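You operate a simulated robot arm through the tools that you are given. There is no shell and no other tool. Be economical: measure what you need, move in short steps, check, and stop when the job is done.

The job below is to be done with a simulated robot arm. You get a single attempt, and the scene is never put back.

## Task
Put things in order on the desk top. At the end: the white tin (marked "WASH") from the desk top stands where the brown ring stood; the teal marker stands where the white tin stood; the green ring is in the yellow tray; the blue ring from the desk top stands where the green ring stood; the brown ring stands where the blue ring stood; whatever was shut is shut again. Leave all else as you found it, and nothing knocked over.

It is judged by the outcome, as a careful person would: the job done as asked, and still so three seconds after it is handed in. It fails if anything else is knocked over, pushed out of place, dropped, spilled or broken.

## Robot
A 6-joint arm with a two-finger parallel gripper, fixed in place. Base frame: the origin is at the foot of the arm, x ahead of it, y to its left, z up; the work surface is at about z = 0. Readings come in m, rad, newtons and seconds.
With the tool pointing down near the work surface it reaches from about 0.14 to 0.58 m from the base axis. Its first joint turns from -1.152 to 1.152 rad. Payload 2.1 kg.
Tool frame: the origin (TCP) lies between the finger pads and is the grasp point; the fingertips stand 0.03 m ahead of it; z points along the fingers, y is the line along which they close. The gripper opens to 0.094 m. The fingers are 0.028 m wide and 0.01 m thick; the gripper's body (0.05 by 0.096 m) begins 0.055 m behind the TCP.
Orientation is that of the tool frame in the base frame, as a unit quaternion [x, y, z, w]. With the fingers straight down and closing along the base's y, the tool's x points along the base's -x, its y along +y and its z along -z.

## Interface
- The arm moves only by the tool apply_moves. Its argument "motion" is a list of rows, each a list of 3 entries, a list of its own where there are three numbers: the shift along the base's x, y, z in m, then the turn, a rotation vector about the base's x, y, z in rad, then the opening, from 0 (shut) to 1 (fully open). In form: [[[x, y, z], [ax, ay, az], gripper], ...]. A call has 1 to 20 rows; each row is the pose to reach, as a shift and turn from the pose commanded when the call began. A row lasts 0.2 s, in which the tool goes at most 0.05 m and 0.15 rad; a call with a longer step from one row to the next is refused whole, and so is a gripper value outside its range. Where a pose cannot be reached the arm comes as near as it can. A force on the tool above 40 N (or 10 N above the force at the start of the call, whichever is more), or a blocked arm, ends the call early, and 0.2 s more pass. The fingers move at their own pace (about 0.072 m/s each) and stop on an object; they squeeze with about 37 N. The grip force told is the motor's: it shows also when the fingers shut on nothing. Time passes only in rows, and 0.2 s behind the last, so rows that repeat a pose let the fingers close. The reply holds the time, the measured pose of the TCP, the force on the tool along the base axes, the opening and the grip force, in the units named above and with some noise.
- Cameras (640 x 400 px; columns grow to the right, rows downward): "scene" is fixed at [0.0509, -0.3662, 0.4858]; the picture's right is [0.81, -0.58, 0.00], its down [-0.31, -0.43, -0.85] and it looks along [0.49, 0.69, -0.53] (base axes); focal length 363 px, centre (320, 200). "wrist" rides on the gripper at [-0.037, 0, -0.058] in the tool frame; the picture's right is [0.00, -1.00, 0.00], its down [0.97, 0.00, -0.24] and it looks along [0.24, 0.00, 0.97] (tool axes); focal length 218 px, centre (320, 200).
- camera(camera): a new picture of that camera. The clock stands still meanwhile.
- pixel_to_xyz(camera, pixels): there is no depth. For up to 12 entries [column, row, z] of the newest picture of that camera ("zoom" is the newest enlarged one), the place [x, y] in the base frame at which the ray of that pixel passes the height z, good to about 0.002 m. The clock stands still meanwhile.
- zoom(camera, box): a new picture of the part [left, top, right, bottom] of that camera's present view, enlarged. The clock stands still meanwhile.
- job_done(): hands the job in; it is judged then, once.

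Go step by step. Measure first, check grasps and placings, and put right what went wrong. The budget is 80 turns and 46 pictures, counting those below and the enlarged ones. Unless the task says otherwise, let go and move clear before handing in, and close with one line.

The tools are called after "Emit:" as a command line: name --argument value ..., lists and objects as JSON in quotes. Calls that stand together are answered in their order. apply_moves: Moves the arm, as the interface text tells. Its arguments: {"type":"object","properties":{"motion":{"type":"array","items":{"type":"array"}}},"required":["motion"]} The other tools are called the same way: camera (camera) takes a picture; pixel_to_xyz (camera, pixels) gives the place at which the rays of pixels pass given heights; zoom (camera, box) takes an enlarged picture of a part of a camera's view; job_done () hands the job in.

At the start:

```text
clock: 0.0
eef_pos: [0.2796, 0.0647, 0.2869]
tcp_rot: [0.0, 1.0, 0.0, 0.001]
ft_force: [-0.2, 0.5, -0.2]
finger_gap: 0.094
grip_force: 0.1
```

scene: 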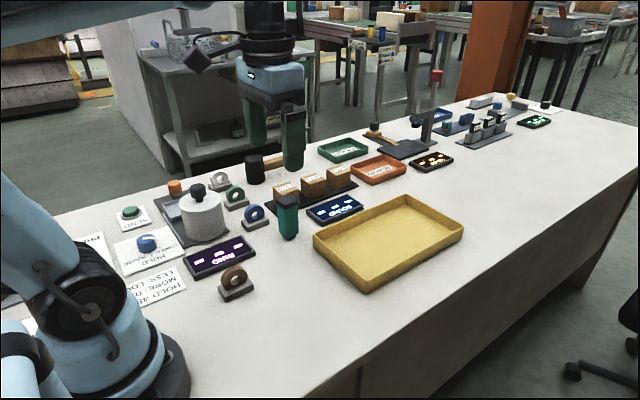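
wrist: 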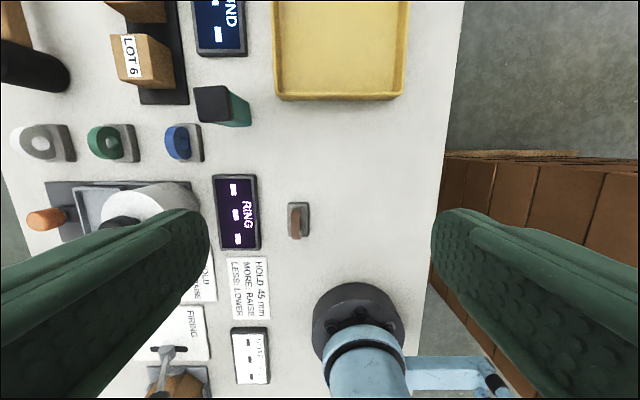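

The scene shows rings near (235,195), (253,213), (235,280) and a teal item near (287,215). I'll enlarge the views to identify the items.

Emit:
zoom --camera "scene" --box '[80, 140, 300, 310]'

Emit:
zoom --camera "scene" --box '[230, 80, 470, 250]'

Emit:
zoom --camera "scene" --box '[400, 70, 580, 180]'

```text
2.35 times, centred on (190, 225) of scene
```

zoom: 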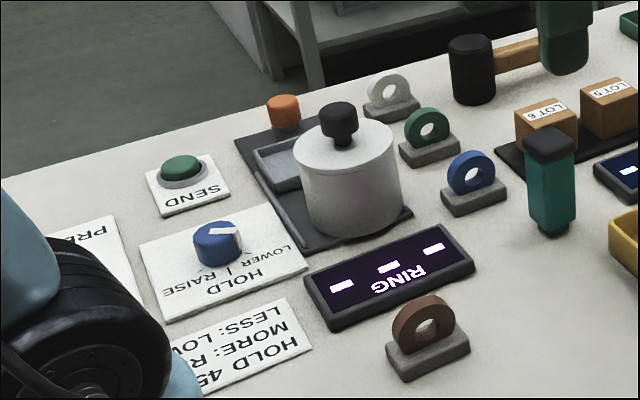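

```text
2.35 times, centred on (350, 165) of scene
```

zoom: 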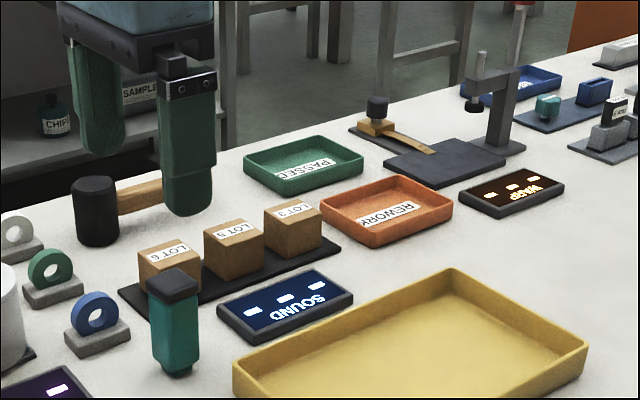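

```text
3.56 times, centred on (490, 125) of scene
```

zoom: 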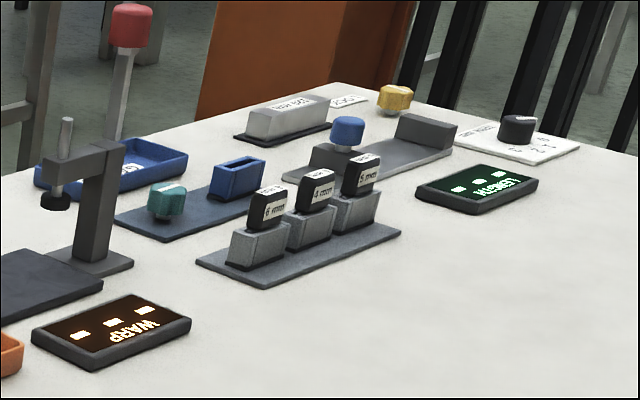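

No "WASH" tin is plainly visible; the white cylinder with a black knob at (202,212) may be it, or a cover. I'll zoom in on the wrist view and measure.

Emit:
zoom --camera "wrist" --box '[0, 100, 280, 275]'

Emit:
pixel_to_xyz --camera "scene" --pixels '[[182, 236, 0.01], [224, 236, 0.01], [204, 242, 0.01], [236, 293, 0.0], [256, 225, 0.0], [237, 204, 0.0], [219, 187, 0.0], [288, 236, 0.0], [197, 190, 0.1], [175, 188, 0.03]]'

Emit:
apply_moves --motion '[[[-0.03, 0.03, 0.03], [0, 0, 0], 1], [[-0.06, 0.06, 0.06], [0, 0, 0], 1], [[-0.08, 0.08, 0.08], [0, 0, 0], 1]]'

Emit:
camera --camera "wrist"

```text
2.29 times, centred on (140, 188) of wrist
```

zoom: 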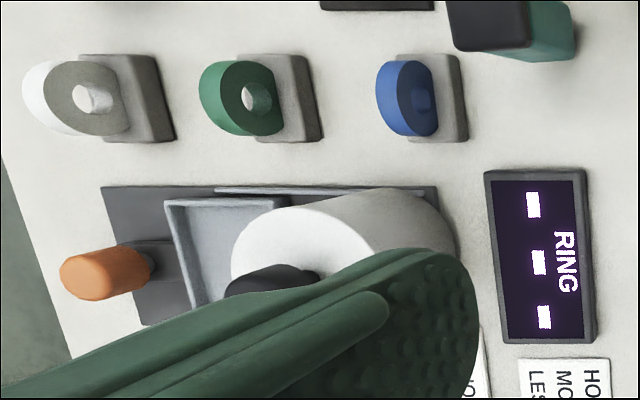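

```text
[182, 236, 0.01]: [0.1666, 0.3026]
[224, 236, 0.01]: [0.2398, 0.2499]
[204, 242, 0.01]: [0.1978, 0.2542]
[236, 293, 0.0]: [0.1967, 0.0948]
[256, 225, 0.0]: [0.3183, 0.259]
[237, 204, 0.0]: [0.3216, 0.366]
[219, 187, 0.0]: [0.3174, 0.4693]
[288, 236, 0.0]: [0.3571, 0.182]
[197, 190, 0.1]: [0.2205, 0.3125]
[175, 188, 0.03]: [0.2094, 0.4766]
```

```text
refused: row 1 steps farther than a row can; nothing moved
```

```text
39 pictures are left
```

wrist: 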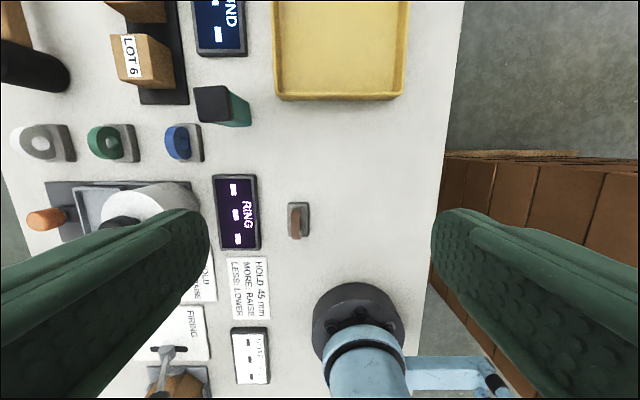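

The step was too long, so nothing moved. I'll go in shorter rows towards the upper left to look around the bell and at the rear of the desk.

Emit:
apply_moves --motion '[[[-0.02, 0.02, 0.02], [0, 0, 0], 1], [[-0.04, 0.04, 0.04], [0, 0, 0], 1], [[-0.06, 0.06, 0.06], [0, 0, 0], 1], [[-0.07, 0.085, 0.08], [0, 0, 0], 1], [[-0.07, 0.12, 0.08], [0, 0, 0], 1], [[-0.07, 0.16, 0.08], [0, 0, 0], 1]]'

Emit:
camera --camera "wrist"

Emit:
camera --camera "scene"

```text
clock: 1.4
eef_pos: [0.2106, 0.2262, 0.3672]
tcp_rot: [0.001, 1.0, 0.001, 0.001]
ft_force: [0.5, -0.1, 0.1]
finger_gap: 0.0941
grip_force: 0.0
```

```text
38 pictures are left
```

wrist: 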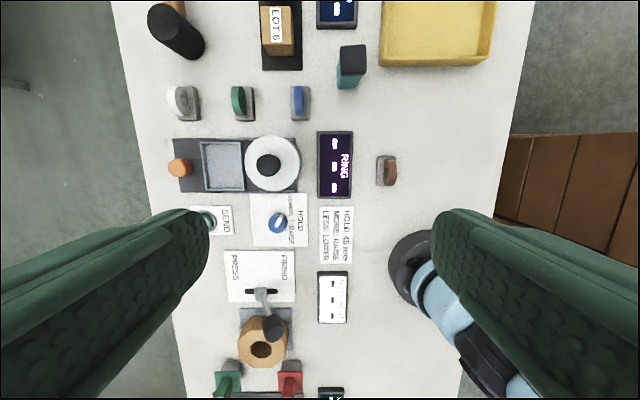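

```text
37 pictures are left
```

scene: 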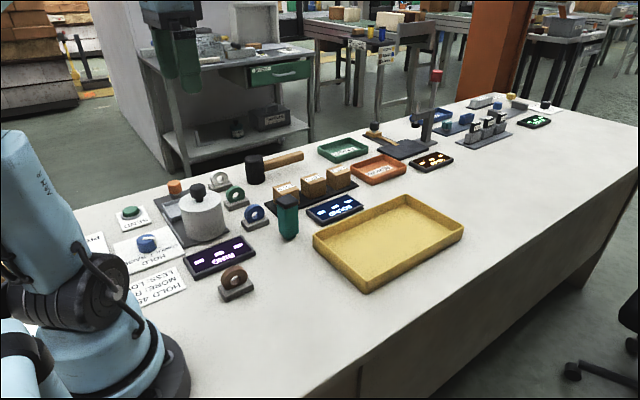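

The bell at wrist (272,163) is the only white thing large enough to be a tin or hide one. Enlarging both that and the shelf behind.

Emit:
zoom --camera "wrist" --box '[150, 70, 410, 232]'

Emit:
zoom --camera "scene" --box '[130, 20, 330, 145]'

Emit:
zoom --camera "scene" --box '[145, 160, 275, 241]'

```text
2.46 times, centred on (280, 151) of wrist
```

zoom: 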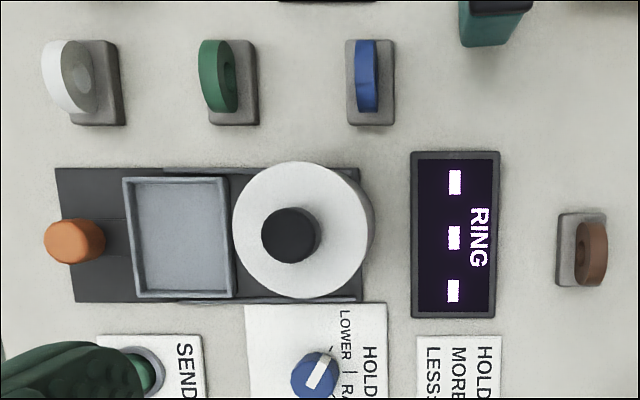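

```text
3.20 times, centred on (230, 82) of scene
```

zoom: 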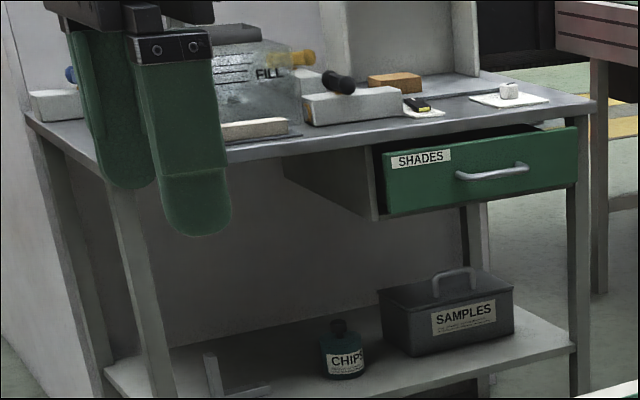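

```text
4.92 times, centred on (210, 200) of scene
```

zoom: 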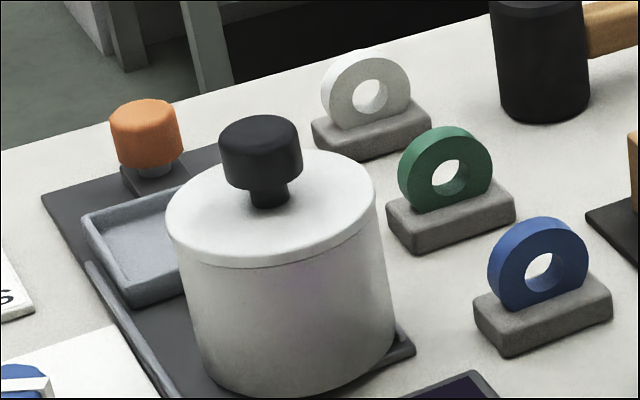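

The white cylinder has a lid seam and knob, much like the "CHIPS" tin on the shelf, so it may be the WASH tin with its label facing away. I'll look at its far side with the wrist camera.

Emit:
apply_moves --motion '[[[0.035, 0.02, 0], [0, 0.12, 0], 1], [[0.07, 0.04, 0], [0, 0.24, 0], 1], [[0.11, 0.06, 0], [0, 0.36, 0], 1], [[0.15, 0.08, 0], [0, 0.48, 0], 1], [[0.19, 0.1, -0.01], [0, 0.6, 0], 1], [[0.21, 0.12, -0.03], [0, 0.7, 0], 1], [[0.21, 0.12, -0.06], [0, 0.7, 0], 1]]'

Emit:
camera --camera "wrist"

```text
clock: 3.0
eef_pos: [0.3288, 0.3253, 0.2845]
tcp_rot: [0.007, 0.956, 0.022, -0.292]
ft_force: [-0.5, 0.1, -0.1]
finger_gap: 0.0939
grip_force: 0.0
out of reach, approached as far as the arm can: row 3, 4, 5, 6, 7
```

```text
33 pictures are left
```

wrist: 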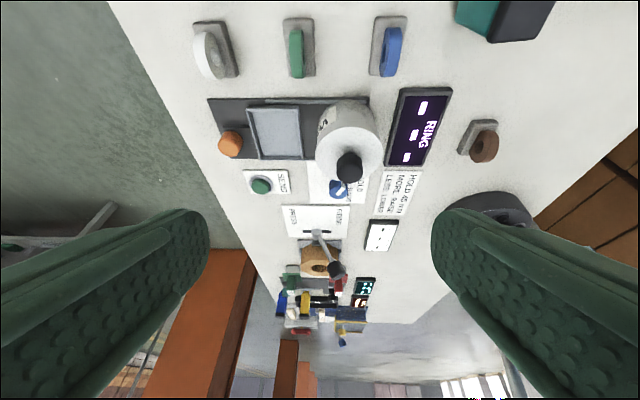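

Emit:
zoom --camera "wrist" --box '[230, 75, 410, 188]'

```text
3.54 times, centred on (320, 132) of wrist
```

zoom: 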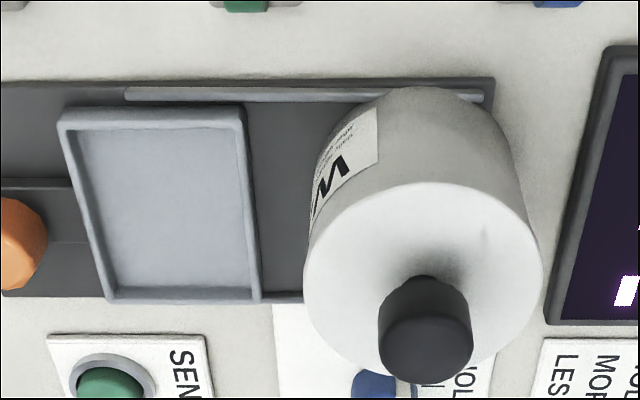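

The label on the far side starts with "W", so the white cylinder is the WASH tin. I'll turn the tool upright again and hover over the rings to measure.

Emit:
apply_moves --motion '[[[-0.02, 0, -0.01], [0, -0.14, 0], 1], [[-0.04, 0, -0.02], [0, -0.28, 0], 1], [[-0.06, 0, -0.03], [0, -0.42, 0], 1], [[-0.08, 0, -0.04], [0, -0.56, 0], 1], [[-0.1, 0, -0.05], [0, -0.7, 0], 1], [[-0.1, 0, -0.05], [0, -0.7, 0], 1]]'

```text
clock: 4.4
eef_pos: [0.2295, 0.3247, 0.2357]
tcp_rot: [0.0, 0.998, 0.024, 0.055]
ft_force: [-0.3, -0.4, -0.2]
finger_gap: 0.0942
grip_force: 0.0
```

The commanded pose was clamped, leaving a residual tilt of about (0.048,-0.110,0) rad. I'll correct that and move over the rings.

Emit:
apply_moves --motion '[[[0.0, 0.0, 0], [-0.048, 0.11, 0], 1], [[0.03, 0.02, 0], [-0.048, 0.11, 0], 1], [[0.05, 0.035, -0.015], [-0.048, 0.11, 0], 1], [[0.05, 0.035, -0.015], [-0.048, 0.11, 0], 1]]'

Emit:
camera --camera "wrist"

```text
clock: 5.4
eef_pos: [0.2834, 0.3594, 0.2229]
tcp_rot: [-0.001, 1.0, -0.001, -0.003]
ft_force: [-0.8, 0.5, 0.2]
finger_gap: 0.0938
grip_force: 0.2
```

```text
31 pictures are left
```

wrist: 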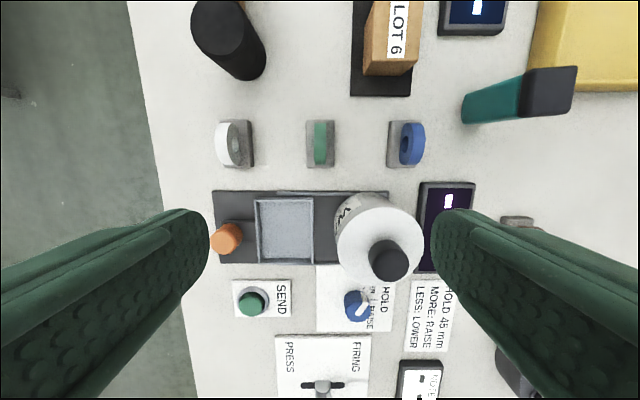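

The green ring is directly below at (320,143), closing direction across its thickness. Enlarging to measure the rings and tin.

Emit:
zoom --camera "wrist" --box '[200, 100, 456, 260]'

```text
2.50 times, centred on (328, 180) of wrist
```

zoom: 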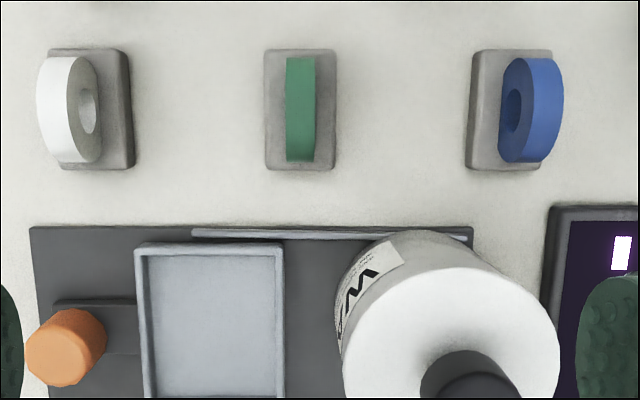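

Emit:
pixel_to_xyz --camera "zoom" --pixels '[[265, 50, 0.012], [337, 50, 0.012], [301, 170, 0.0], [286, 110, 0.05], [316, 110, 0.05], [301, 57, 0.035], [301, 162, 0.035], [549, 170, 0.0], [471, 50, 0.012], [545, 100, 0.05], [345, 330, 0.08], [560, 330, 0.08]]'

Emit:
zoom --camera "scene" --box '[205, 165, 325, 240]'

```text
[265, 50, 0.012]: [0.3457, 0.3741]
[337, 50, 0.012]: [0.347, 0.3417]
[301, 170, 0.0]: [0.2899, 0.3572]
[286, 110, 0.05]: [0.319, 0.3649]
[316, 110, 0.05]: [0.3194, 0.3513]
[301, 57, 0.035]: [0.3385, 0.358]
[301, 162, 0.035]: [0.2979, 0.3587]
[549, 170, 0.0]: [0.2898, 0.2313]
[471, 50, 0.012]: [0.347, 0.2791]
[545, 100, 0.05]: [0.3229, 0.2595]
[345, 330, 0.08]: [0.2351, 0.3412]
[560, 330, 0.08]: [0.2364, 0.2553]
```

```text
5.33 times, centred on (265, 202) of scene
```

zoom: 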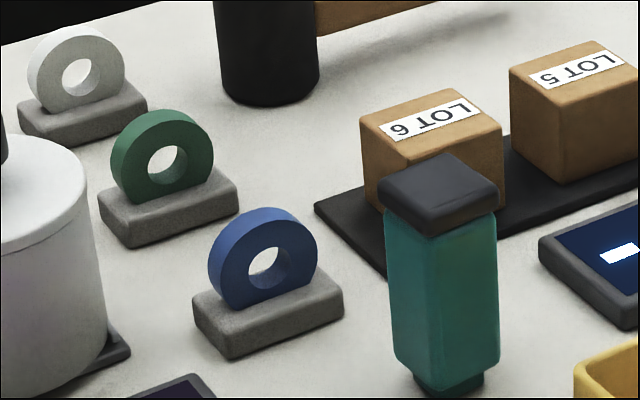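

Green ring sits at (0.3185,0.358), about 0.0135 m thick, on a 0.052×0.03 m foot. I'll descend over it with a partial opening, grip it, and lift slightly.

Emit:
apply_moves --motion '[[[0.035, -0.0015, 0], [0, 0, 0], 0.6], [[0.035, -0.0015, -0.045], [0, 0, 0], 0.6], [[0.035, -0.0015, -0.09], [0, 0, 0], 0.6], [[0.035, -0.0015, -0.135], [0, 0, 0], 0.6], [[0.035, -0.0015, -0.16], [0, 0, 0], 0.6], [[0.035, -0.0015, -0.173], [0, 0, 0], 0.6], [[0.035, -0.0015, -0.173], [0, 0, 0], 0.6]]'

Emit:
zoom --camera "scene" --box '[175, 140, 315, 228]'

```text
clock: 7.0
eef_pos: [0.316, 0.3585, 0.0482]
tcp_rot: [-0.001, 1.0, -0.001, -0.002]
ft_force: [-0.2, 0.5, 0.2]
finger_gap: 0.0565
grip_force: 0.0
```

```text
4.55 times, centred on (245, 184) of scene
```

zoom: 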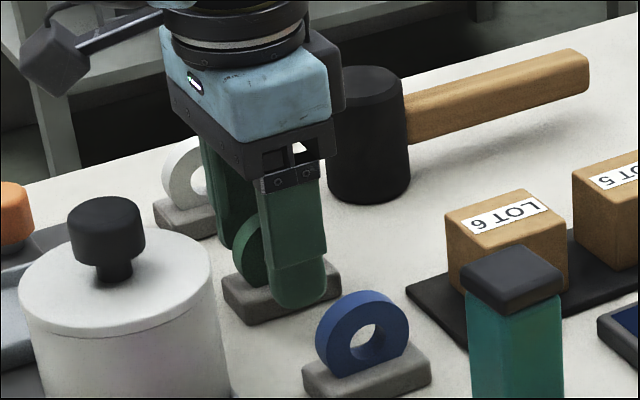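

The fingers straddle the green ring cleanly. I'll close and lift a little.

Emit:
apply_moves --motion '[[[0, 0, 0], [0, 0, 0], 0.3], [[0, 0, 0], [0, 0, 0], 0.0], [[0, 0, 0], [0, 0, 0], 0.0], [[0, 0, 0], [0, 0, 0], 0.0], [[0, 0, 0.01], [0, 0, 0], 0.0], [[0, 0, 0.04], [0, 0, 0], 0.0]]'

Emit:
zoom --camera "scene" --box '[175, 120, 335, 220]'

```text
clock: 8.4
eef_pos: [0.315, 0.3572, 0.089]
tcp_rot: [0.0, 1.0, -0.001, -0.002]
ft_force: [0.4, 0.6, 0.4]
finger_gap: 0.0156
grip_force: 36.1
```

```text
4.00 times, centred on (255, 170) of scene
```

zoom: 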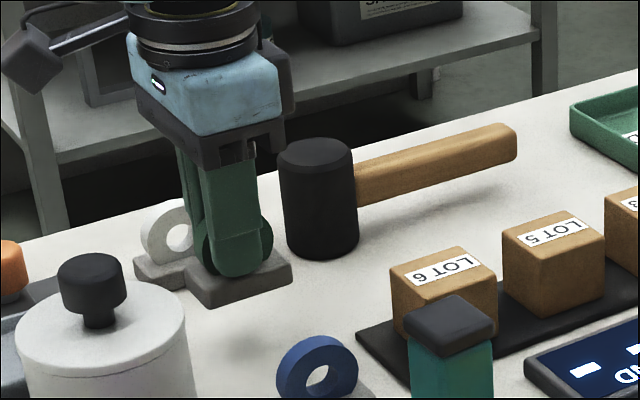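

The ring lifts as one piece with its foot (gap 0.0156, held). Now locating the yellow tray.

Emit:
pixel_to_xyz --camera "scene" --pixels '[[313, 240, 0.03], [405, 195, 0.03], [463, 230, 0.03], [367, 283, 0.03], [320, 250, 0.005], [365, 275, 0.005], [405, 210, 0.005], [445, 236, 0.005]]'

Emit:
apply_moves --motion '[[[0, 0, 0.04], [0, 0, 0], 0.0], [[0, 0, 0.08], [0, 0, 0], 0.0], [[0, 0, 0.12], [0, 0, 0], 0.0], [[0, -0.04, 0.13], [0, 0, 0], 0.0], [[0, -0.08, 0.13], [0, 0, 0], 0.0], [[0.02, -0.12, 0.13], [0, 0, 0], 0.0], [[0.04, -0.16, 0.13], [0, 0, 0], 0.0], [[0.06, -0.2, 0.13], [0, 0, 0], 0.0], [[0.08, -0.24, 0.13], [0, 0, 0], 0.0]]'

Emit:
camera --camera "wrist"

```text
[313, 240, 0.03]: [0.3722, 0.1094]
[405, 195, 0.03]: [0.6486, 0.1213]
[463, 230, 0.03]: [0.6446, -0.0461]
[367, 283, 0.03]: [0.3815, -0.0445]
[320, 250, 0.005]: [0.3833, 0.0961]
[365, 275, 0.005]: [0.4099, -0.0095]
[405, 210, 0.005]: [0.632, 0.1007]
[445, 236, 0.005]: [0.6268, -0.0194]
```

```text
clock: 10.4
eef_pos: [0.3956, 0.1174, 0.2202]
tcp_rot: [-0.001, 1.0, -0.002, -0.002]
ft_force: [0.1, 0.1, 0.1]
finger_gap: 0.0157
grip_force: 36.7
```

```text
26 pictures are left
```

wrist: 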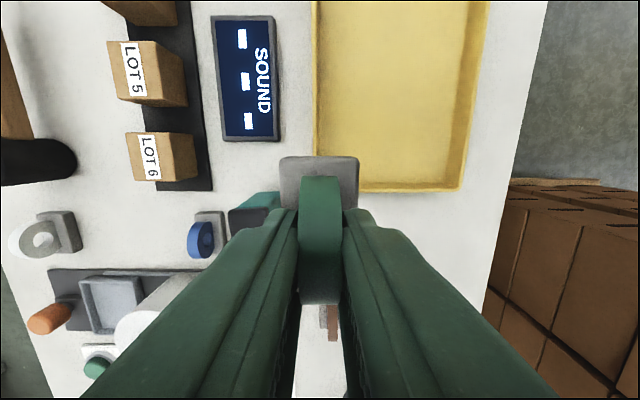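

The tray interior spans x 0.385–0.64, y −0.04–0.11. I'll set the ring down at about (0.45,0.035).

Emit:
apply_moves --motion '[[[0.027, -0.04, 0], [0, 0, 0], 0.0], [[0.054, -0.08, 0], [0, 0, 0], 0.0], [[0.054, -0.082, -0.045], [0, 0, 0], 0.0], [[0.054, -0.082, -0.09], [0, 0, 0], 0.0], [[0.054, -0.082, -0.13], [0, 0, 0], 0.0], [[0.054, -0.082, -0.155], [0, 0, 0], 0.0], [[0.054, -0.082, -0.16], [0, 0, 0], 0.0], [[0.054, -0.082, -0.16], [0, 0, 0], 0.0]]'

Emit:
zoom --camera "scene" --box '[290, 150, 490, 300]'

```text
clock: 12.2
eef_pos: [0.4498, 0.0358, 0.0604]
tcp_rot: [-0.001, 1.0, -0.001, -0.002]
ft_force: [0.4, 0.1, 0.0]
finger_gap: 0.0155
grip_force: 36.6
```

```text
2.67 times, centred on (390, 225) of scene
```

zoom: 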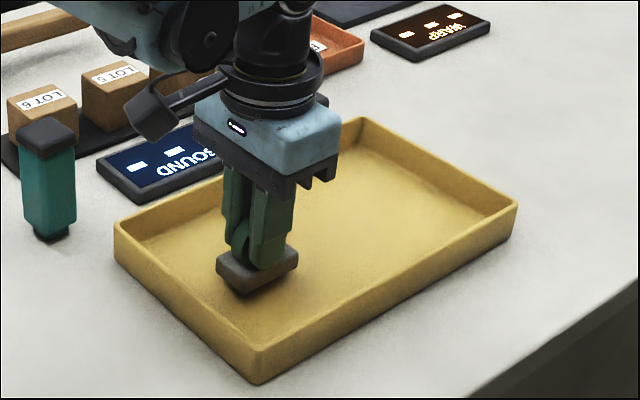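

Still in free air at z 0.060; lowering in fine steps and watching the force.

Emit:
apply_moves --motion '[[[0, 0, -0.002], [0, 0, 0], 0.0], [[0, 0, -0.004], [0, 0, 0], 0.0], [[0, 0, -0.005], [0, 0, 0], 0.0], [[0, 0, -0.006], [0, 0, 0], 0.0]]'

```text
clock: 13.2
eef_pos: [0.4493, 0.0355, 0.054]
tcp_rot: [-0.001, 1.0, -0.001, -0.001]
ft_force: [0.4, -0.2, -1.7]
finger_gap: 0.0155
grip_force: 37.3
```

Emit:
apply_moves --motion '[[[0, 0, -0.001], [0, 0, 0], 0.0], [[0, 0, -0.002], [0, 0, 0], 0.0]]'

```text
clock: 13.8
eef_pos: [0.4503, 0.0363, 0.0519]
tcp_rot: [0.0, 1.0, -0.001, -0.002]
ft_force: [-3.7, -1.0, 26.3]
finger_gap: 0.0156
grip_force: 36.9
```

Contact (26 N). I'll let go, rise straight up, and travel to hover near the blue ring.

Emit:
apply_moves --motion '[[[0, 0, 0.001], [0, 0, 0], 0.15], [[0, 0, 0.001], [0, 0, 0], 0.45], [[0, 0, 0.001], [0, 0, 0], 0.45], [[0, 0, 0.04], [0, 0, 0], 0.45], [[0, 0, 0.085], [0, 0, 0], 0.45], [[0, 0, 0.13], [0, 0, 0], 0.45], [[0, 0, 0.17], [0, 0, 0], 0.45], [[-0.03, 0.03, 0.17], [0, 0, 0], 0.45], [[-0.06, 0.06, 0.17], [0, 0, 0], 0.45], [[-0.09, 0.09, 0.17], [0, 0, 0], 0.45], [[-0.12, 0.12, 0.17], [0, 0, 0], 0.45], [[-0.15, 0.15, 0.17], [0, 0, 0], 0.45], [[-0.167, 0.185, 0.17], [0, 0, 0], 0.45], [[-0.167, 0.22, 0.17], [0, 0, 0], 0.45], [[-0.167, 0.22, 0.17], [0, 0, 0], 0.45]]'

Emit:
camera --camera "wrist"

Emit:
camera --camera "scene"

```text
clock: 17.0
eef_pos: [0.2817, 0.2564, 0.2218]
tcp_rot: [0.0, 1.0, -0.001, -0.002]
ft_force: [-0.4, -0.6, 0.3]
finger_gap: 0.042
grip_force: 0.0
```

```text
24 pictures are left
```

wrist: 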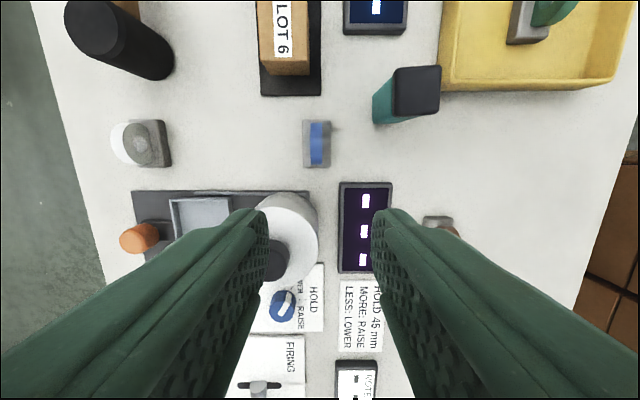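

```text
23 pictures are left
```

scene: 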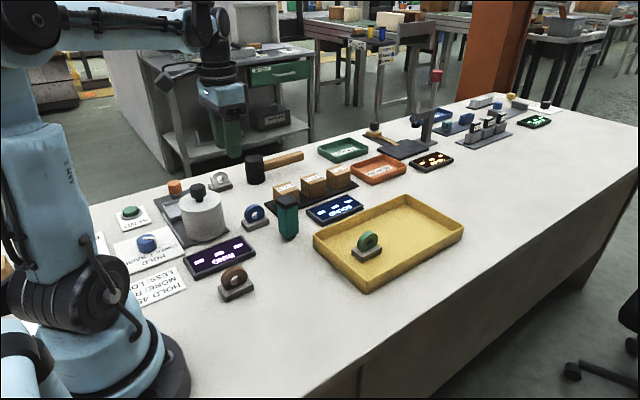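

The green ring stands in the tray at (366,247). Measuring the blue ring (wrist ~(316,144)), plus brown ring, tin, and marker.

Emit:
zoom --camera "wrist" --box '[260, 60, 452, 180]'

```text
3.33 times, centred on (356, 120) of wrist
```

zoom: 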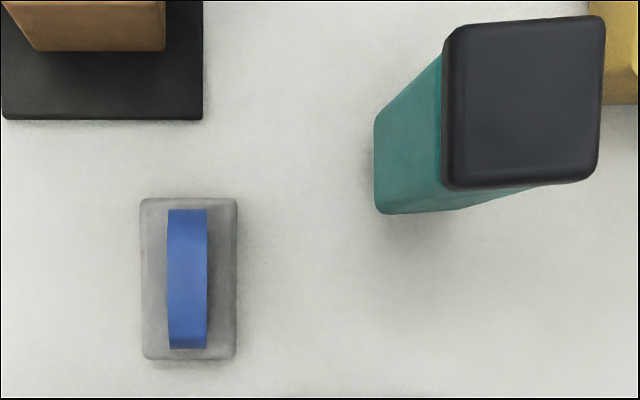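

Emit:
pixel_to_xyz --camera "zoom" --pixels '[[141, 200, 0.012], [237, 200, 0.012], [189, 358, 0.012], [167, 280, 0.05], [207, 280, 0.05], [187, 209, 0.035], [187, 349, 0.035], [376, 120, 0.01], [376, 213, 0.005], [443, 190, 0.1], [604, 17, 0.1], [600, 178, 0.1]]'

Emit:
pixel_to_xyz --camera "scene" --pixels '[[254, 231, 0.0], [263, 206, 0.05], [288, 195, 0.1], [288, 240, 0.0]]'

```text
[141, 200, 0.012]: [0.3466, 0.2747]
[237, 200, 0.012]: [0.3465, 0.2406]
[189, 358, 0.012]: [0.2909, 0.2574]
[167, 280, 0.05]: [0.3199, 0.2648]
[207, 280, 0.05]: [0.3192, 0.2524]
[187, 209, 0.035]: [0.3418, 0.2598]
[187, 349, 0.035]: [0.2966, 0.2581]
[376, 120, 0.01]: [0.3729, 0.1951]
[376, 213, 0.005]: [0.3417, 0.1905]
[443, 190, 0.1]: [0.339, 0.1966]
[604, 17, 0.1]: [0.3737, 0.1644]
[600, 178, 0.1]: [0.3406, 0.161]
```

```text
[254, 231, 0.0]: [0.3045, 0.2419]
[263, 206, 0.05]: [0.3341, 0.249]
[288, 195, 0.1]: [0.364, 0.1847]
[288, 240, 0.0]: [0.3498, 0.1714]
```

Blue ring centre is (0.319,0.258), exactly 0.100 from the green's place. I'll grasp it with the same offset as the green.

Emit:
apply_moves --motion '[[[0.034, 0.0016, 0], [0, 0, 0], 0.45], [[0.034, 0.0016, -0.045], [0, 0, 0], 0.45], [[0.034, 0.0016, -0.09], [0, 0, 0], 0.45], [[0.034, 0.0016, -0.135], [0, 0, 0], 0.45], [[0.034, 0.0016, -0.16], [0, 0, 0], 0.45], [[0.034, 0.0016, -0.1735], [0, 0, 0], 0.45], [[0.034, 0.0016, -0.1735], [0, 0, 0], 0.45], [[0.034, 0.0016, -0.1735], [0, 0, 0], 0], [[0.034, 0.0016, -0.1735], [0, 0, 0], 0], [[0.034, 0.0016, -0.1735], [0, 0, 0], 0], [[0.034, 0.0016, -0.1735], [0, 0, 0], 0]]'

```text
clock: 19.4
eef_pos: [0.3157, 0.2583, 0.0491]
tcp_rot: [-0.001, 1.0, 0.0, -0.001]
ft_force: [0.1, -0.5, 0.1]
finger_gap: 0.0155
grip_force: 37.4
```

Blue is gripped (gap 0.0155). Lifting, shifting +0.100 in y, and lowering to just above the desk.

Emit:
apply_moves --motion '[[[0, 0, 0.01], [0, 0, 0], 0], [[0, 0, 0.04], [0, 0, 0], 0], [[0, 0.035, 0.04], [0, 0, 0], 0], [[0, 0.07, 0.04], [0, 0, 0], 0], [[0, 0.0995, 0.04], [0, 0, 0], 0], [[0, 0.0995, 0.04], [0, 0, 0], 0], [[0, 0.0995, 0.015], [0, 0, 0], 0], [[0, 0.0995, 0.003], [0, 0, 0], 0], [[0, 0.0995, 0.001], [0, 0, 0], 0], [[0, 0.0995, 0.0], [0, 0, 0], 0]]'

```text
clock: 21.6
eef_pos: [0.3173, 0.3569, 0.0474]
tcp_rot: [-0.001, 1.0, -0.001, -0.002]
ft_force: [-0.2, 0.6, 8.0]
finger_gap: 0.0153
grip_force: 36.9
```

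Set down (8 N contact). Releasing, rising, and moving to hover by the brown ring.

Emit:
apply_moves --motion '[[[0, 0, 0.0], [0, 0, 0], 0.15], [[0, 0, 0.0], [0, 0, 0], 0.4], [[0, 0, 0.0], [0, 0, 0], 0.45], [[0, 0, 0.04], [0, 0, 0], 0.45], [[0, 0, 0.085], [0, 0, 0], 0.45], [[0, 0, 0.13], [0, 0, 0], 0.45], [[0, 0, 0.174], [0, 0, 0], 0.45], [[-0.02, -0.037, 0.174], [0, 0, 0], 0.45], [[-0.04, -0.074, 0.174], [0, 0, 0], 0.45], [[-0.06, -0.111, 0.174], [0, 0, 0], 0.45], [[-0.08, -0.148, 0.174], [0, 0, 0], 0.45], [[-0.1, -0.185, 0.174], [0, 0, 0], 0.45], [[-0.12, -0.222, 0.174], [0, 0, 0], 0.45], [[-0.145, -0.257, 0.174], [0, 0, 0], 0.45], [[-0.145, -0.257, 0.174], [0, 0, 0], 0.45]]'

Emit:
camera --camera "wrist"

Emit:
zoom --camera "wrist" --box '[224, 60, 416, 180]'

```text
clock: 24.8
eef_pos: [0.1719, 0.0973, 0.2211]
tcp_rot: [-0.001, 1.0, -0.001, -0.001]
ft_force: [0.5, 1.0, 0.1]
finger_gap: 0.0423
grip_force: 0.0
```

```text
21 pictures are left
```

wrist: 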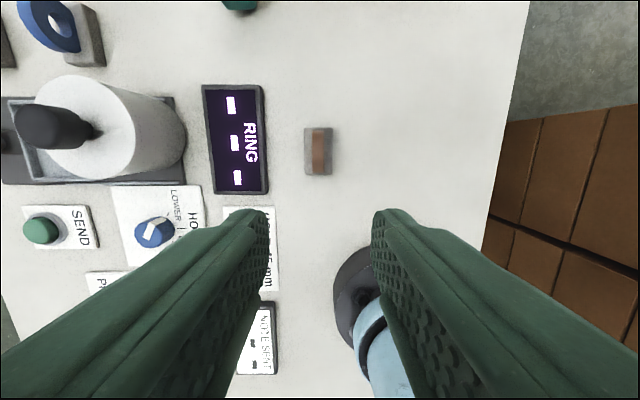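

```text
3.33 times, centred on (320, 120) of wrist
```

zoom: 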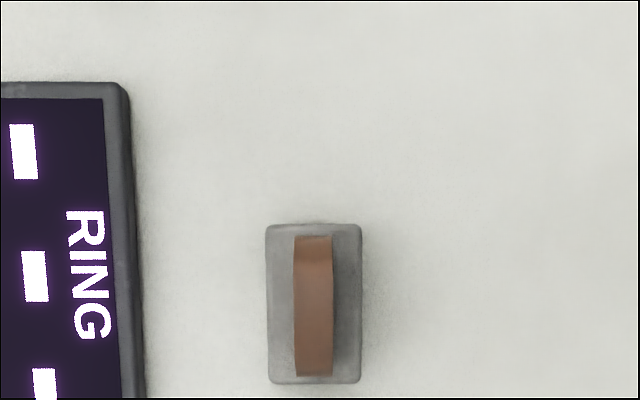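

Emit:
pixel_to_xyz --camera "zoom" --pixels '[[266, 225, 0.012], [362, 225, 0.012], [266, 383, 0.012], [360, 383, 0.012], [294, 305, 0.05], [333, 305, 0.05], [313, 236, 0.035], [313, 376, 0.035], [130, 85, 0.012], [146, 398, 0.012]]'

```text
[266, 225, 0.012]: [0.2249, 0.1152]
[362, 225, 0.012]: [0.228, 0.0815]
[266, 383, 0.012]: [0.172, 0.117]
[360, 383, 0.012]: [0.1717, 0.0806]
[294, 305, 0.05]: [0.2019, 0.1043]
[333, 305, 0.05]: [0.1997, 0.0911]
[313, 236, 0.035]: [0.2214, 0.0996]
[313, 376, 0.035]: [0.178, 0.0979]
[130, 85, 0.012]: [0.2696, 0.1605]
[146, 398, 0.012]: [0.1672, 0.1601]
```

Brown ring centre is (0.1995,0.098). I'll grasp it with the same offset.

Emit:
apply_moves --motion '[[[0.0245, 0.001, 0], [0, 0, 0], 0.45], [[0.0245, 0.001, -0.045], [0, 0, 0], 0.45], [[0.0245, 0.001, -0.09], [0, 0, 0], 0.45], [[0.0245, 0.001, -0.135], [0, 0, 0], 0.45], [[0.0245, 0.001, -0.16], [0, 0, 0], 0.45], [[0.0245, 0.001, -0.1725], [0, 0, 0], 0.45], [[0.0245, 0.001, -0.1725], [0, 0, 0], 0.45], [[0.0245, 0.001, -0.1725], [0, 0, 0], 0], [[0.0245, 0.001, -0.1725], [0, 0, 0], 0], [[0.0245, 0.001, -0.1725], [0, 0, 0], 0], [[0.0245, 0.001, -0.1725], [0, 0, 0], 0]]'

```text
clock: 27.2
eef_pos: [0.195, 0.1007, 0.0487]
tcp_rot: [-0.001, 1.0, -0.001, -0.002]
ft_force: [-0.8, -0.6, -0.5]
finger_gap: 0.0156
grip_force: 37.3
```

Brown gripped. Carrying it high to the blue ring's former place.

Emit:
apply_moves --motion '[[[0, 0, 0.01], [0, 0, 0], 0], [[0, 0, 0.055], [0, 0, 0], 0], [[0, 0, 0.1], [0, 0, 0], 0], [[0, 0, 0.14], [0, 0, 0], 0], [[0.025, 0.032, 0.14], [0, 0, 0], 0], [[0.05, 0.065, 0.14], [0, 0, 0], 0], [[0.075, 0.1, 0.14], [0, 0, 0], 0], [[0.1, 0.13, 0.14], [0, 0, 0], 0], [[0.12, 0.1585, 0.14], [0, 0, 0], 0], [[0.12, 0.1585, 0.14], [0, 0, 0], 0], [[0.12, 0.1585, 0.095], [0, 0, 0], 0], [[0.12, 0.1585, 0.05], [0, 0, 0], 0], [[0.12, 0.1585, 0.015], [0, 0, 0], 0], [[0.12, 0.1585, 0.006], [0, 0, 0], 0], [[0.12, 0.1585, 0.006], [0, 0, 0], 0]]'

```text
clock: 30.4
eef_pos: [0.318, 0.2583, 0.056]
tcp_rot: [-0.001, 1.0, -0.001, -0.001]
ft_force: [-0.1, 0.1, -1.2]
finger_gap: 0.0153
grip_force: 37.0
```

Emit:
apply_moves --motion '[[[-0.001, 0, -0.003], [0, 0, 0], 0], [[-0.001, 0, -0.005], [0, 0, 0], 0], [[-0.001, 0, -0.006], [0, 0, 0], 0], [[-0.001, 0, -0.007], [0, 0, 0], 0]]'

```text
clock: 31.4
eef_pos: [0.3165, 0.2592, 0.0495]
tcp_rot: [-0.001, 1.0, -0.001, -0.002]
ft_force: [0.2, 0.6, -0.3]
finger_gap: 0.0157
grip_force: 37.1
```

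Emit:
apply_moves --motion '[[[0, 0, -0.001], [0, 0, 0], 0], [[0, 0, -0.0015], [0, 0, 0], 0]]'

```text
clock: 32.0
eef_pos: [0.3158, 0.2585, 0.047]
tcp_rot: [-0.001, 1.0, 0.0, -0.002]
ft_force: [-2.8, -1.5, 27.7]
finger_gap: 0.0155
grip_force: 37.1
```

Contact. Releasing and moving to hover above the tin, opening fully.

Emit:
apply_moves --motion '[[[0, 0, 0.0], [0, 0, 0], 0.15], [[0, 0, 0.0], [0, 0, 0], 0.4], [[0, 0, 0.0], [0, 0, 0], 0.45], [[0, 0, 0.04], [0, 0, 0], 0.45], [[0, 0, 0.085], [0, 0, 0], 0.45], [[0, 0, 0.13], [0, 0, 0], 0.45], [[0, 0, 0.17], [0, 0, 0], 0.45], [[0, 0, 0.2], [0, 0, 0], 0.45], [[-0.04, 0.015, 0.2], [0, 0, 0], 1], [[-0.08, 0.03, 0.2], [0, 0, 0], 1], [[-0.096, 0.032, 0.2], [0, 0, 0], 1], [[-0.096, 0.032, 0.2], [0, 0, 0], 1], [[-0.096, 0.032, 0.2], [0, 0, 0], 1]]'

Emit:
zoom --camera "wrist" --box '[200, 80, 440, 230]'

Emit:
zoom --camera "scene" --box '[145, 165, 273, 245]'

```text
clock: 34.8
eef_pos: [0.2212, 0.2907, 0.2461]
tcp_rot: [-0.001, 1.0, -0.001, -0.001]
ft_force: [-0.7, -0.7, -0.2]
finger_gap: 0.0943
grip_force: 0.0
```

```text
2.67 times, centred on (320, 155) of wrist
```

zoom: 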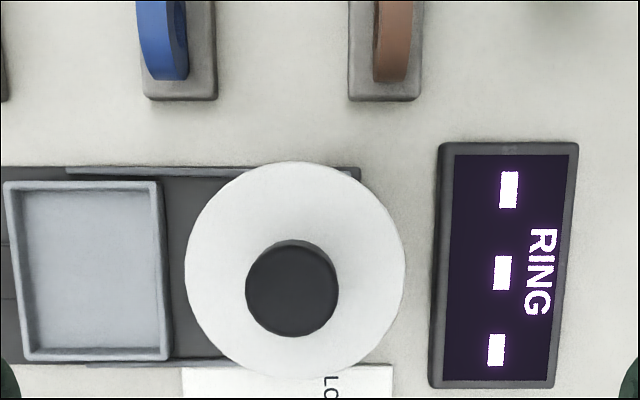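

```text
5.00 times, centred on (209, 205) of scene
```

zoom: 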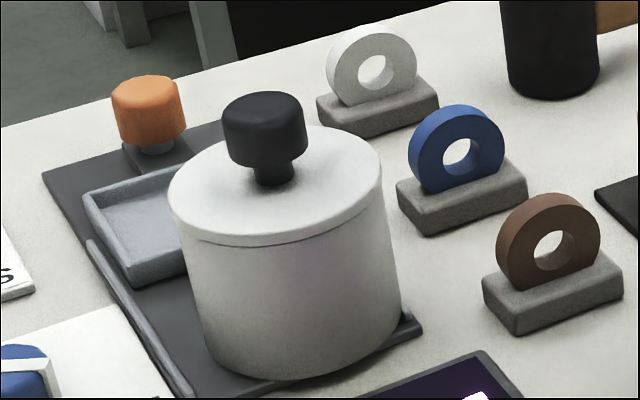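

Blue and brown stand well in their new places. Now triangulating the tin's height and centre from the scene view.

Emit:
pixel_to_xyz --camera "zoom" --pixels '[[275, 185, 0.06], [275, 185, 0.07], [275, 185, 0.08], [275, 185, 0.09], [275, 185, 0.1], [168, 187, 0.085], [382, 175, 0.085], [264, 105, 0.1], [264, 105, 0.12], [300, 375, 0.005], [424, 328, 0.005], [190, 395, 0.005]]'

```text
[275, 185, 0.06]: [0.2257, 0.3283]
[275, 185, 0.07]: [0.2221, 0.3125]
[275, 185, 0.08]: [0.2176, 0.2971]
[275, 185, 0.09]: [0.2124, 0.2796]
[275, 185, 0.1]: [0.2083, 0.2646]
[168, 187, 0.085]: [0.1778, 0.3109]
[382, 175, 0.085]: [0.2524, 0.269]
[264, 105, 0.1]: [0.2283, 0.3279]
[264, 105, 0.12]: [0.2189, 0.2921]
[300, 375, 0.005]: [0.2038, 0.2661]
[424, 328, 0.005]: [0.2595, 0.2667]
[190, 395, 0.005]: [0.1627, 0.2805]
```

Tin: lid top at z≈0.078, diameter ≈0.086, centre ≈(0.221,0.300), knob top ≈0.115. Clearance is small, so I'll descend to just above the lid and check the centring.

Emit:
apply_moves --motion '[[[0.0, 0.0096, -0.02], [0, 0, 0], 1], [[0.0, 0.0096, -0.06], [0, 0, 0], 1], [[0.0, 0.0096, -0.1], [0, 0, 0], 1], [[0.0, 0.0096, -0.12], [0, 0, 0], 1], [[0.0, 0.0096, -0.12], [0, 0, 0], 1]]'

Emit:
camera --camera "wrist"

Emit:
zoom --camera "scene" --box '[145, 145, 273, 245]'

```text
clock: 36.0
eef_pos: [0.2199, 0.3028, 0.1242]
tcp_rot: [0.0, 1.0, -0.001, -0.001]
ft_force: [0.7, 0.7, 0.7]
finger_gap: 0.0939
grip_force: 0.1
```

```text
17 pictures are left
```

wrist: 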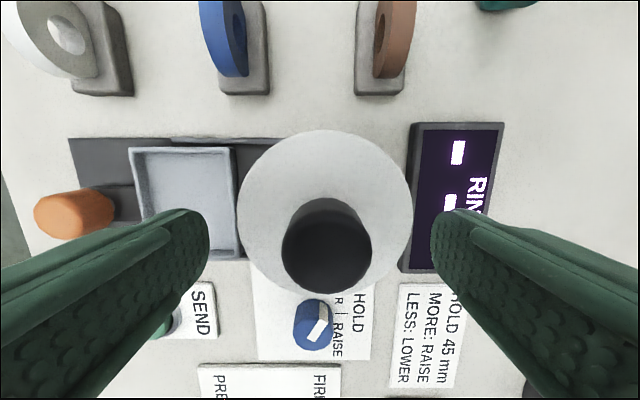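

```text
4.00 times, centred on (209, 195) of scene
```

zoom: 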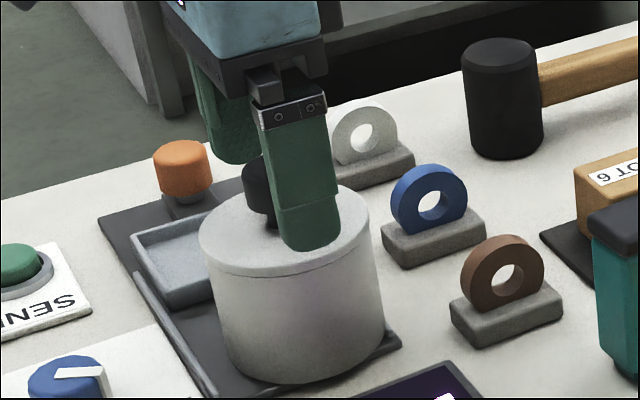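

Lid is centred at column 325.5, so I need about −2.6 mm in y. Correcting and descending beside the tin in small steps.

Emit:
apply_moves --motion '[[[0.002, -0.0026, 0], [0, 0, 0], 1], [[0.002, -0.0026, -0.01], [0, 0, 0], 1], [[0.002, -0.0026, -0.018], [0, 0, 0], 1], [[0.002, -0.0026, -0.026], [0, 0, 0], 1], [[0.002, -0.0026, -0.036], [0, 0, 0], 1], [[0.002, -0.0026, -0.046], [0, 0, 0], 1], [[0.002, -0.0026, -0.052], [0, 0, 0], 1], [[0.002, -0.0026, -0.052], [0, 0, 0], 1]]'

Emit:
zoom --camera "scene" --box '[145, 145, 273, 245]'

```text
clock: 37.8
eef_pos: [0.2198, 0.3006, 0.0724]
tcp_rot: [-0.001, 1.0, -0.001, -0.002]
ft_force: [-0.2, -0.8, -0.2]
finger_gap: 0.0939
grip_force: 0.1
```

```text
4.00 times, centred on (209, 195) of scene
```

zoom: 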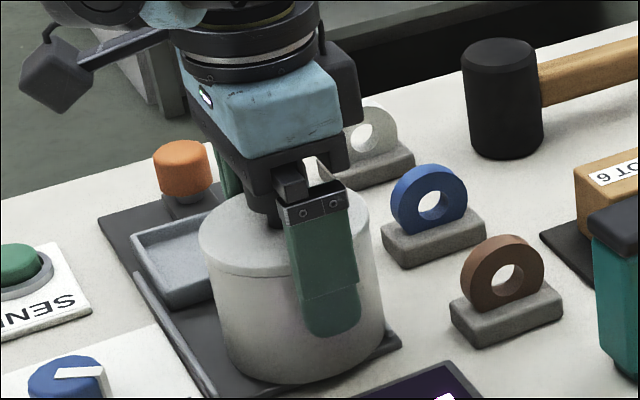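

The fingers straddle the tin without contact. Closing, then a small lift to see whether the body comes with the lid.

Emit:
apply_moves --motion '[[[0, 0, 0], [0, 0, 0], 0.8], [[0, 0, 0], [0, 0, 0], 0.5], [[0, 0, 0], [0, 0, 0], 0.5], [[0, 0, 0], [0, 0, 0], 0.5], [[0, 0, 0.004], [0, 0, 0], 0.5], [[0, 0, 0.01], [0, 0, 0], 0.5]]'

Emit:
zoom --camera "scene" --box '[145, 145, 273, 245]'

```text
clock: 39.2
eef_pos: [0.2216, 0.301, 0.0842]
tcp_rot: [-0.001, 1.0, -0.001, -0.002]
ft_force: [0.7, 0.5, -1.0]
finger_gap: 0.0845
grip_force: 36.7
```

```text
4.00 times, centred on (209, 195) of scene
```

zoom: 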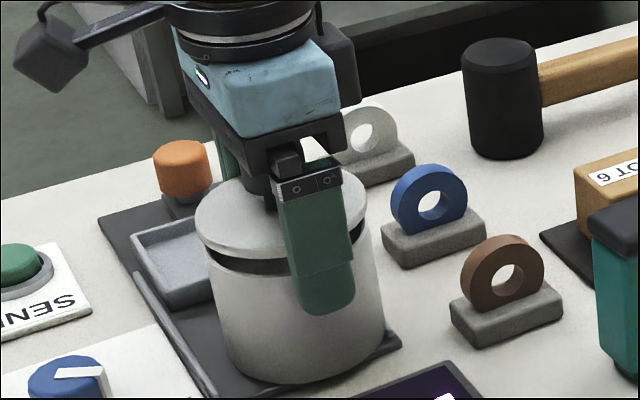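

Only the lid rose: it is separate and slightly wider than the body. I'll put it back, release, and regrip by the knob so the lid can be set aside and the body moved.

Emit:
apply_moves --motion '[[[0, 0, -0.005], [0, 0, 0], 0.5], [[0, 0, -0.009], [0, 0, 0], 0.5], [[0, 0, -0.0095], [0, 0, 0], 0.5], [[0, 0, -0.0095], [0, 0, 0], 0.95], [[0, 0, -0.0095], [0, 0, 0], 1], [[0, 0, -0.0095], [0, 0, 0], 1], [[0, 0, 0.01], [0, 0, 0], 1], [[0, 0, 0.03], [0, 0, 0], 1], [[0, 0, 0.036], [0, 0, 0], 1], [[0, 0, 0.036], [0, 0, 0], 1]]'

Emit:
zoom --camera "scene" --box '[145, 145, 273, 245]'

Emit:
camera --camera "wrist"

```text
clock: 41.4
eef_pos: [0.2213, 0.3, 0.1215]
tcp_rot: [-0.001, 1.0, -0.001, -0.002]
ft_force: [-0.4, 0.1, 0.0]
finger_gap: 0.0939
grip_force: 0.0
```

```text
4.00 times, centred on (209, 195) of scene
```

zoom: 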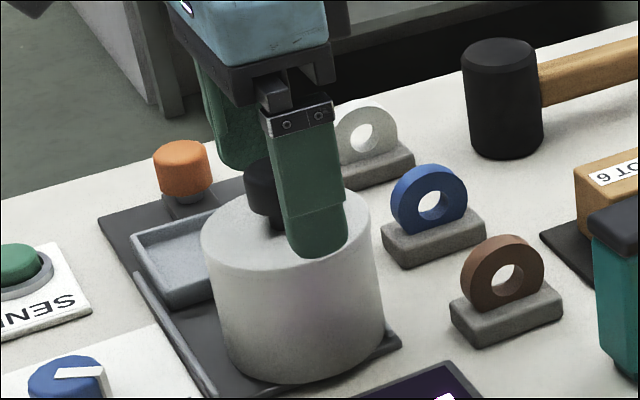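

```text
12 pictures are left
```

wrist: 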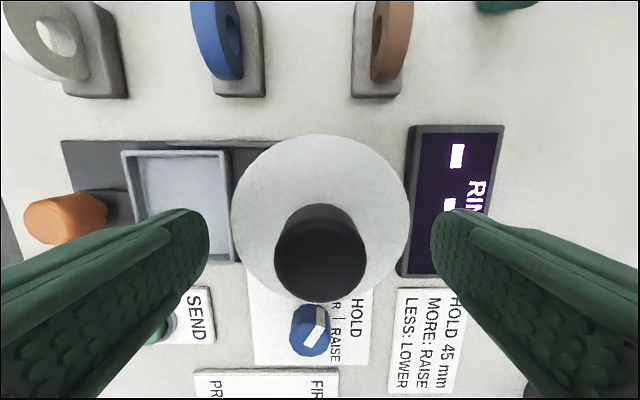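

The lid is seated again and the knob is centred (col 321). Gripping the knob at z 0.113 and carrying the lid to open desk near (0.295,0.03).

Emit:
apply_moves --motion '[[[0, 0, -0.0085], [0, 0, 0], 0.7], [[0, 0, -0.0085], [0, 0, 0], 0.3], [[0, 0, -0.0085], [0, 0, 0], 0.1], [[0, 0, -0.0085], [0, 0, 0], 0.1], [[0, 0, -0.0085], [0, 0, 0], 0.1], [[0, 0, -0.0085], [0, 0, 0], 0.1]]'

```text
clock: 42.8
eef_pos: [0.2202, 0.2992, 0.1127]
tcp_rot: [0.0, 1.0, 0.0, -0.001]
ft_force: [0.1, 0.1, -0.9]
finger_gap: 0.0307
grip_force: 36.5
```

Emit:
apply_moves --motion '[[[0, 0, 0.01], [0, 0, 0], 0.1], [[0, 0, 0.05], [0, 0, 0], 0.1], [[0, 0, 0.09], [0, 0, 0], 0.1], [[0.01, -0.04, 0.09], [0, 0, 0], 0.1], [[0.02, -0.08, 0.09], [0, 0, 0], 0.1], [[0.03, -0.12, 0.09], [0, 0, 0], 0.1], [[0.04, -0.16, 0.09], [0, 0, 0], 0.1], [[0.055, -0.2, 0.09], [0, 0, 0], 0.1], [[0.065, -0.24, 0.09], [0, 0, 0], 0.1], [[0.074, -0.27, 0.09], [0, 0, 0], 0.1], [[0.074, -0.27, 0.05], [0, 0, 0], 0.1], [[0.074, -0.27, 0.01], [0, 0, 0], 0.1], [[0.074, -0.27, -0.03], [0, 0, 0], 0.1], [[0.074, -0.27, -0.045], [0, 0, 0], 0.1], [[0.074, -0.27, -0.045], [0, 0, 0], 0.1]]'

Emit:
camera --camera "scene"

```text
clock: 46.0
eef_pos: [0.296, 0.0278, 0.0689]
tcp_rot: [-0.001, 1.0, -0.001, -0.002]
ft_force: [0.5, -0.2, -0.2]
finger_gap: 0.0307
grip_force: 36.8
```

```text
11 pictures are left
```

scene: 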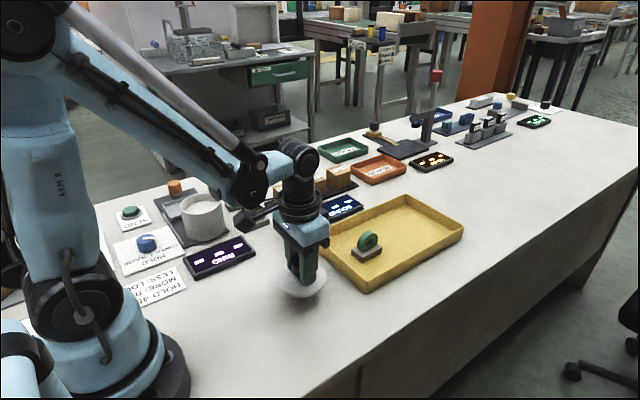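

The lid is over clear desk. Lowering in fine steps until contact.

Emit:
apply_moves --motion '[[[0, 0, -0.004], [0, 0, 0], 0.1], [[0, 0, -0.007], [0, 0, 0], 0.1], [[0, 0, -0.009], [0, 0, 0], 0.1], [[0, 0, -0.011], [0, 0, 0], 0.1], [[0, 0, -0.013], [0, 0, 0], 0.1]]'

```text
clock: 47.2
eef_pos: [0.2947, 0.0285, 0.0547]
tcp_rot: [-0.001, 1.0, -0.002, -0.001]
ft_force: [-0.4, 0.2, -1.2]
finger_gap: 0.0306
grip_force: 37.0
```

Emit:
apply_moves --motion '[[[0, 0, -0.0015], [0, 0, 0], 0.1], [[0, 0, -0.003], [0, 0, 0], 0.1], [[0, 0, -0.0045], [0, 0, 0], 0.1], [[0, 0, -0.006], [0, 0, 0], 0.1], [[0, 0, -0.0075], [0, 0, 0], 0.1], [[0, 0, -0.009], [0, 0, 0], 0.1], [[0, 0, -0.0105], [0, 0, 0], 0.1], [[0, 0, -0.012], [0, 0, 0], 0.1]]'

```text
clock: 49.0
eef_pos: [0.2953, 0.0297, 0.0428]
tcp_rot: [-0.001, 1.0, -0.001, -0.002]
ft_force: [0.4, 0.3, -1.4]
finger_gap: 0.0306
grip_force: 37.0
```

Emit:
apply_moves --motion '[[[0, 0, -0.0015], [0, 0, 0], 0.1], [[0, 0, -0.003], [0, 0, 0], 0.1], [[0, 0, -0.0045], [0, 0, 0], 0.1], [[0, 0, -0.005], [0, 0, 0], 0.1]]'

```text
clock: 50.0
eef_pos: [0.2938, 0.0288, 0.0377]
tcp_rot: [0.0, 1.0, 0.0, -0.001]
ft_force: [-0.7, -0.2, -0.8]
finger_gap: 0.0305
grip_force: 37.1
```

No contact yet at z 0.038; checking with a picture.

Emit:
zoom --camera "scene" --box '[255, 230, 351, 310]'

```text
5.00 times, centred on (303, 270) of scene
```

zoom: 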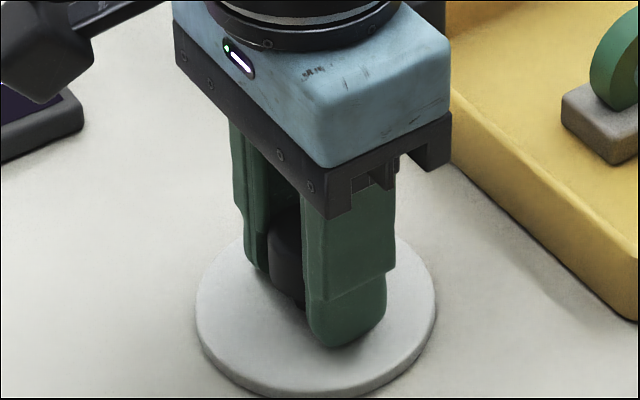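

The lid is a thin disc nearly on the desk. Continuing in 1 mm steps.

Emit:
apply_moves --motion '[[[0, 0, -0.001], [0, 0, 0], 0.1], [[0, 0, -0.002], [0, 0, 0], 0.1], [[0, 0, -0.0025], [0, 0, 0], 0.1]]'

```text
clock: 50.6
eef_pos: [0.295, 0.029, 0.0348]
tcp_rot: [0.0, 1.0, 0.0, -0.001]
ft_force: [-0.8, 0.0, 17.1]
finger_gap: 0.0302
grip_force: 36.7
stopped in row 3: the force on the tool passed its limit (the readings are from after the stop); the commanded pose is now the measured one
```

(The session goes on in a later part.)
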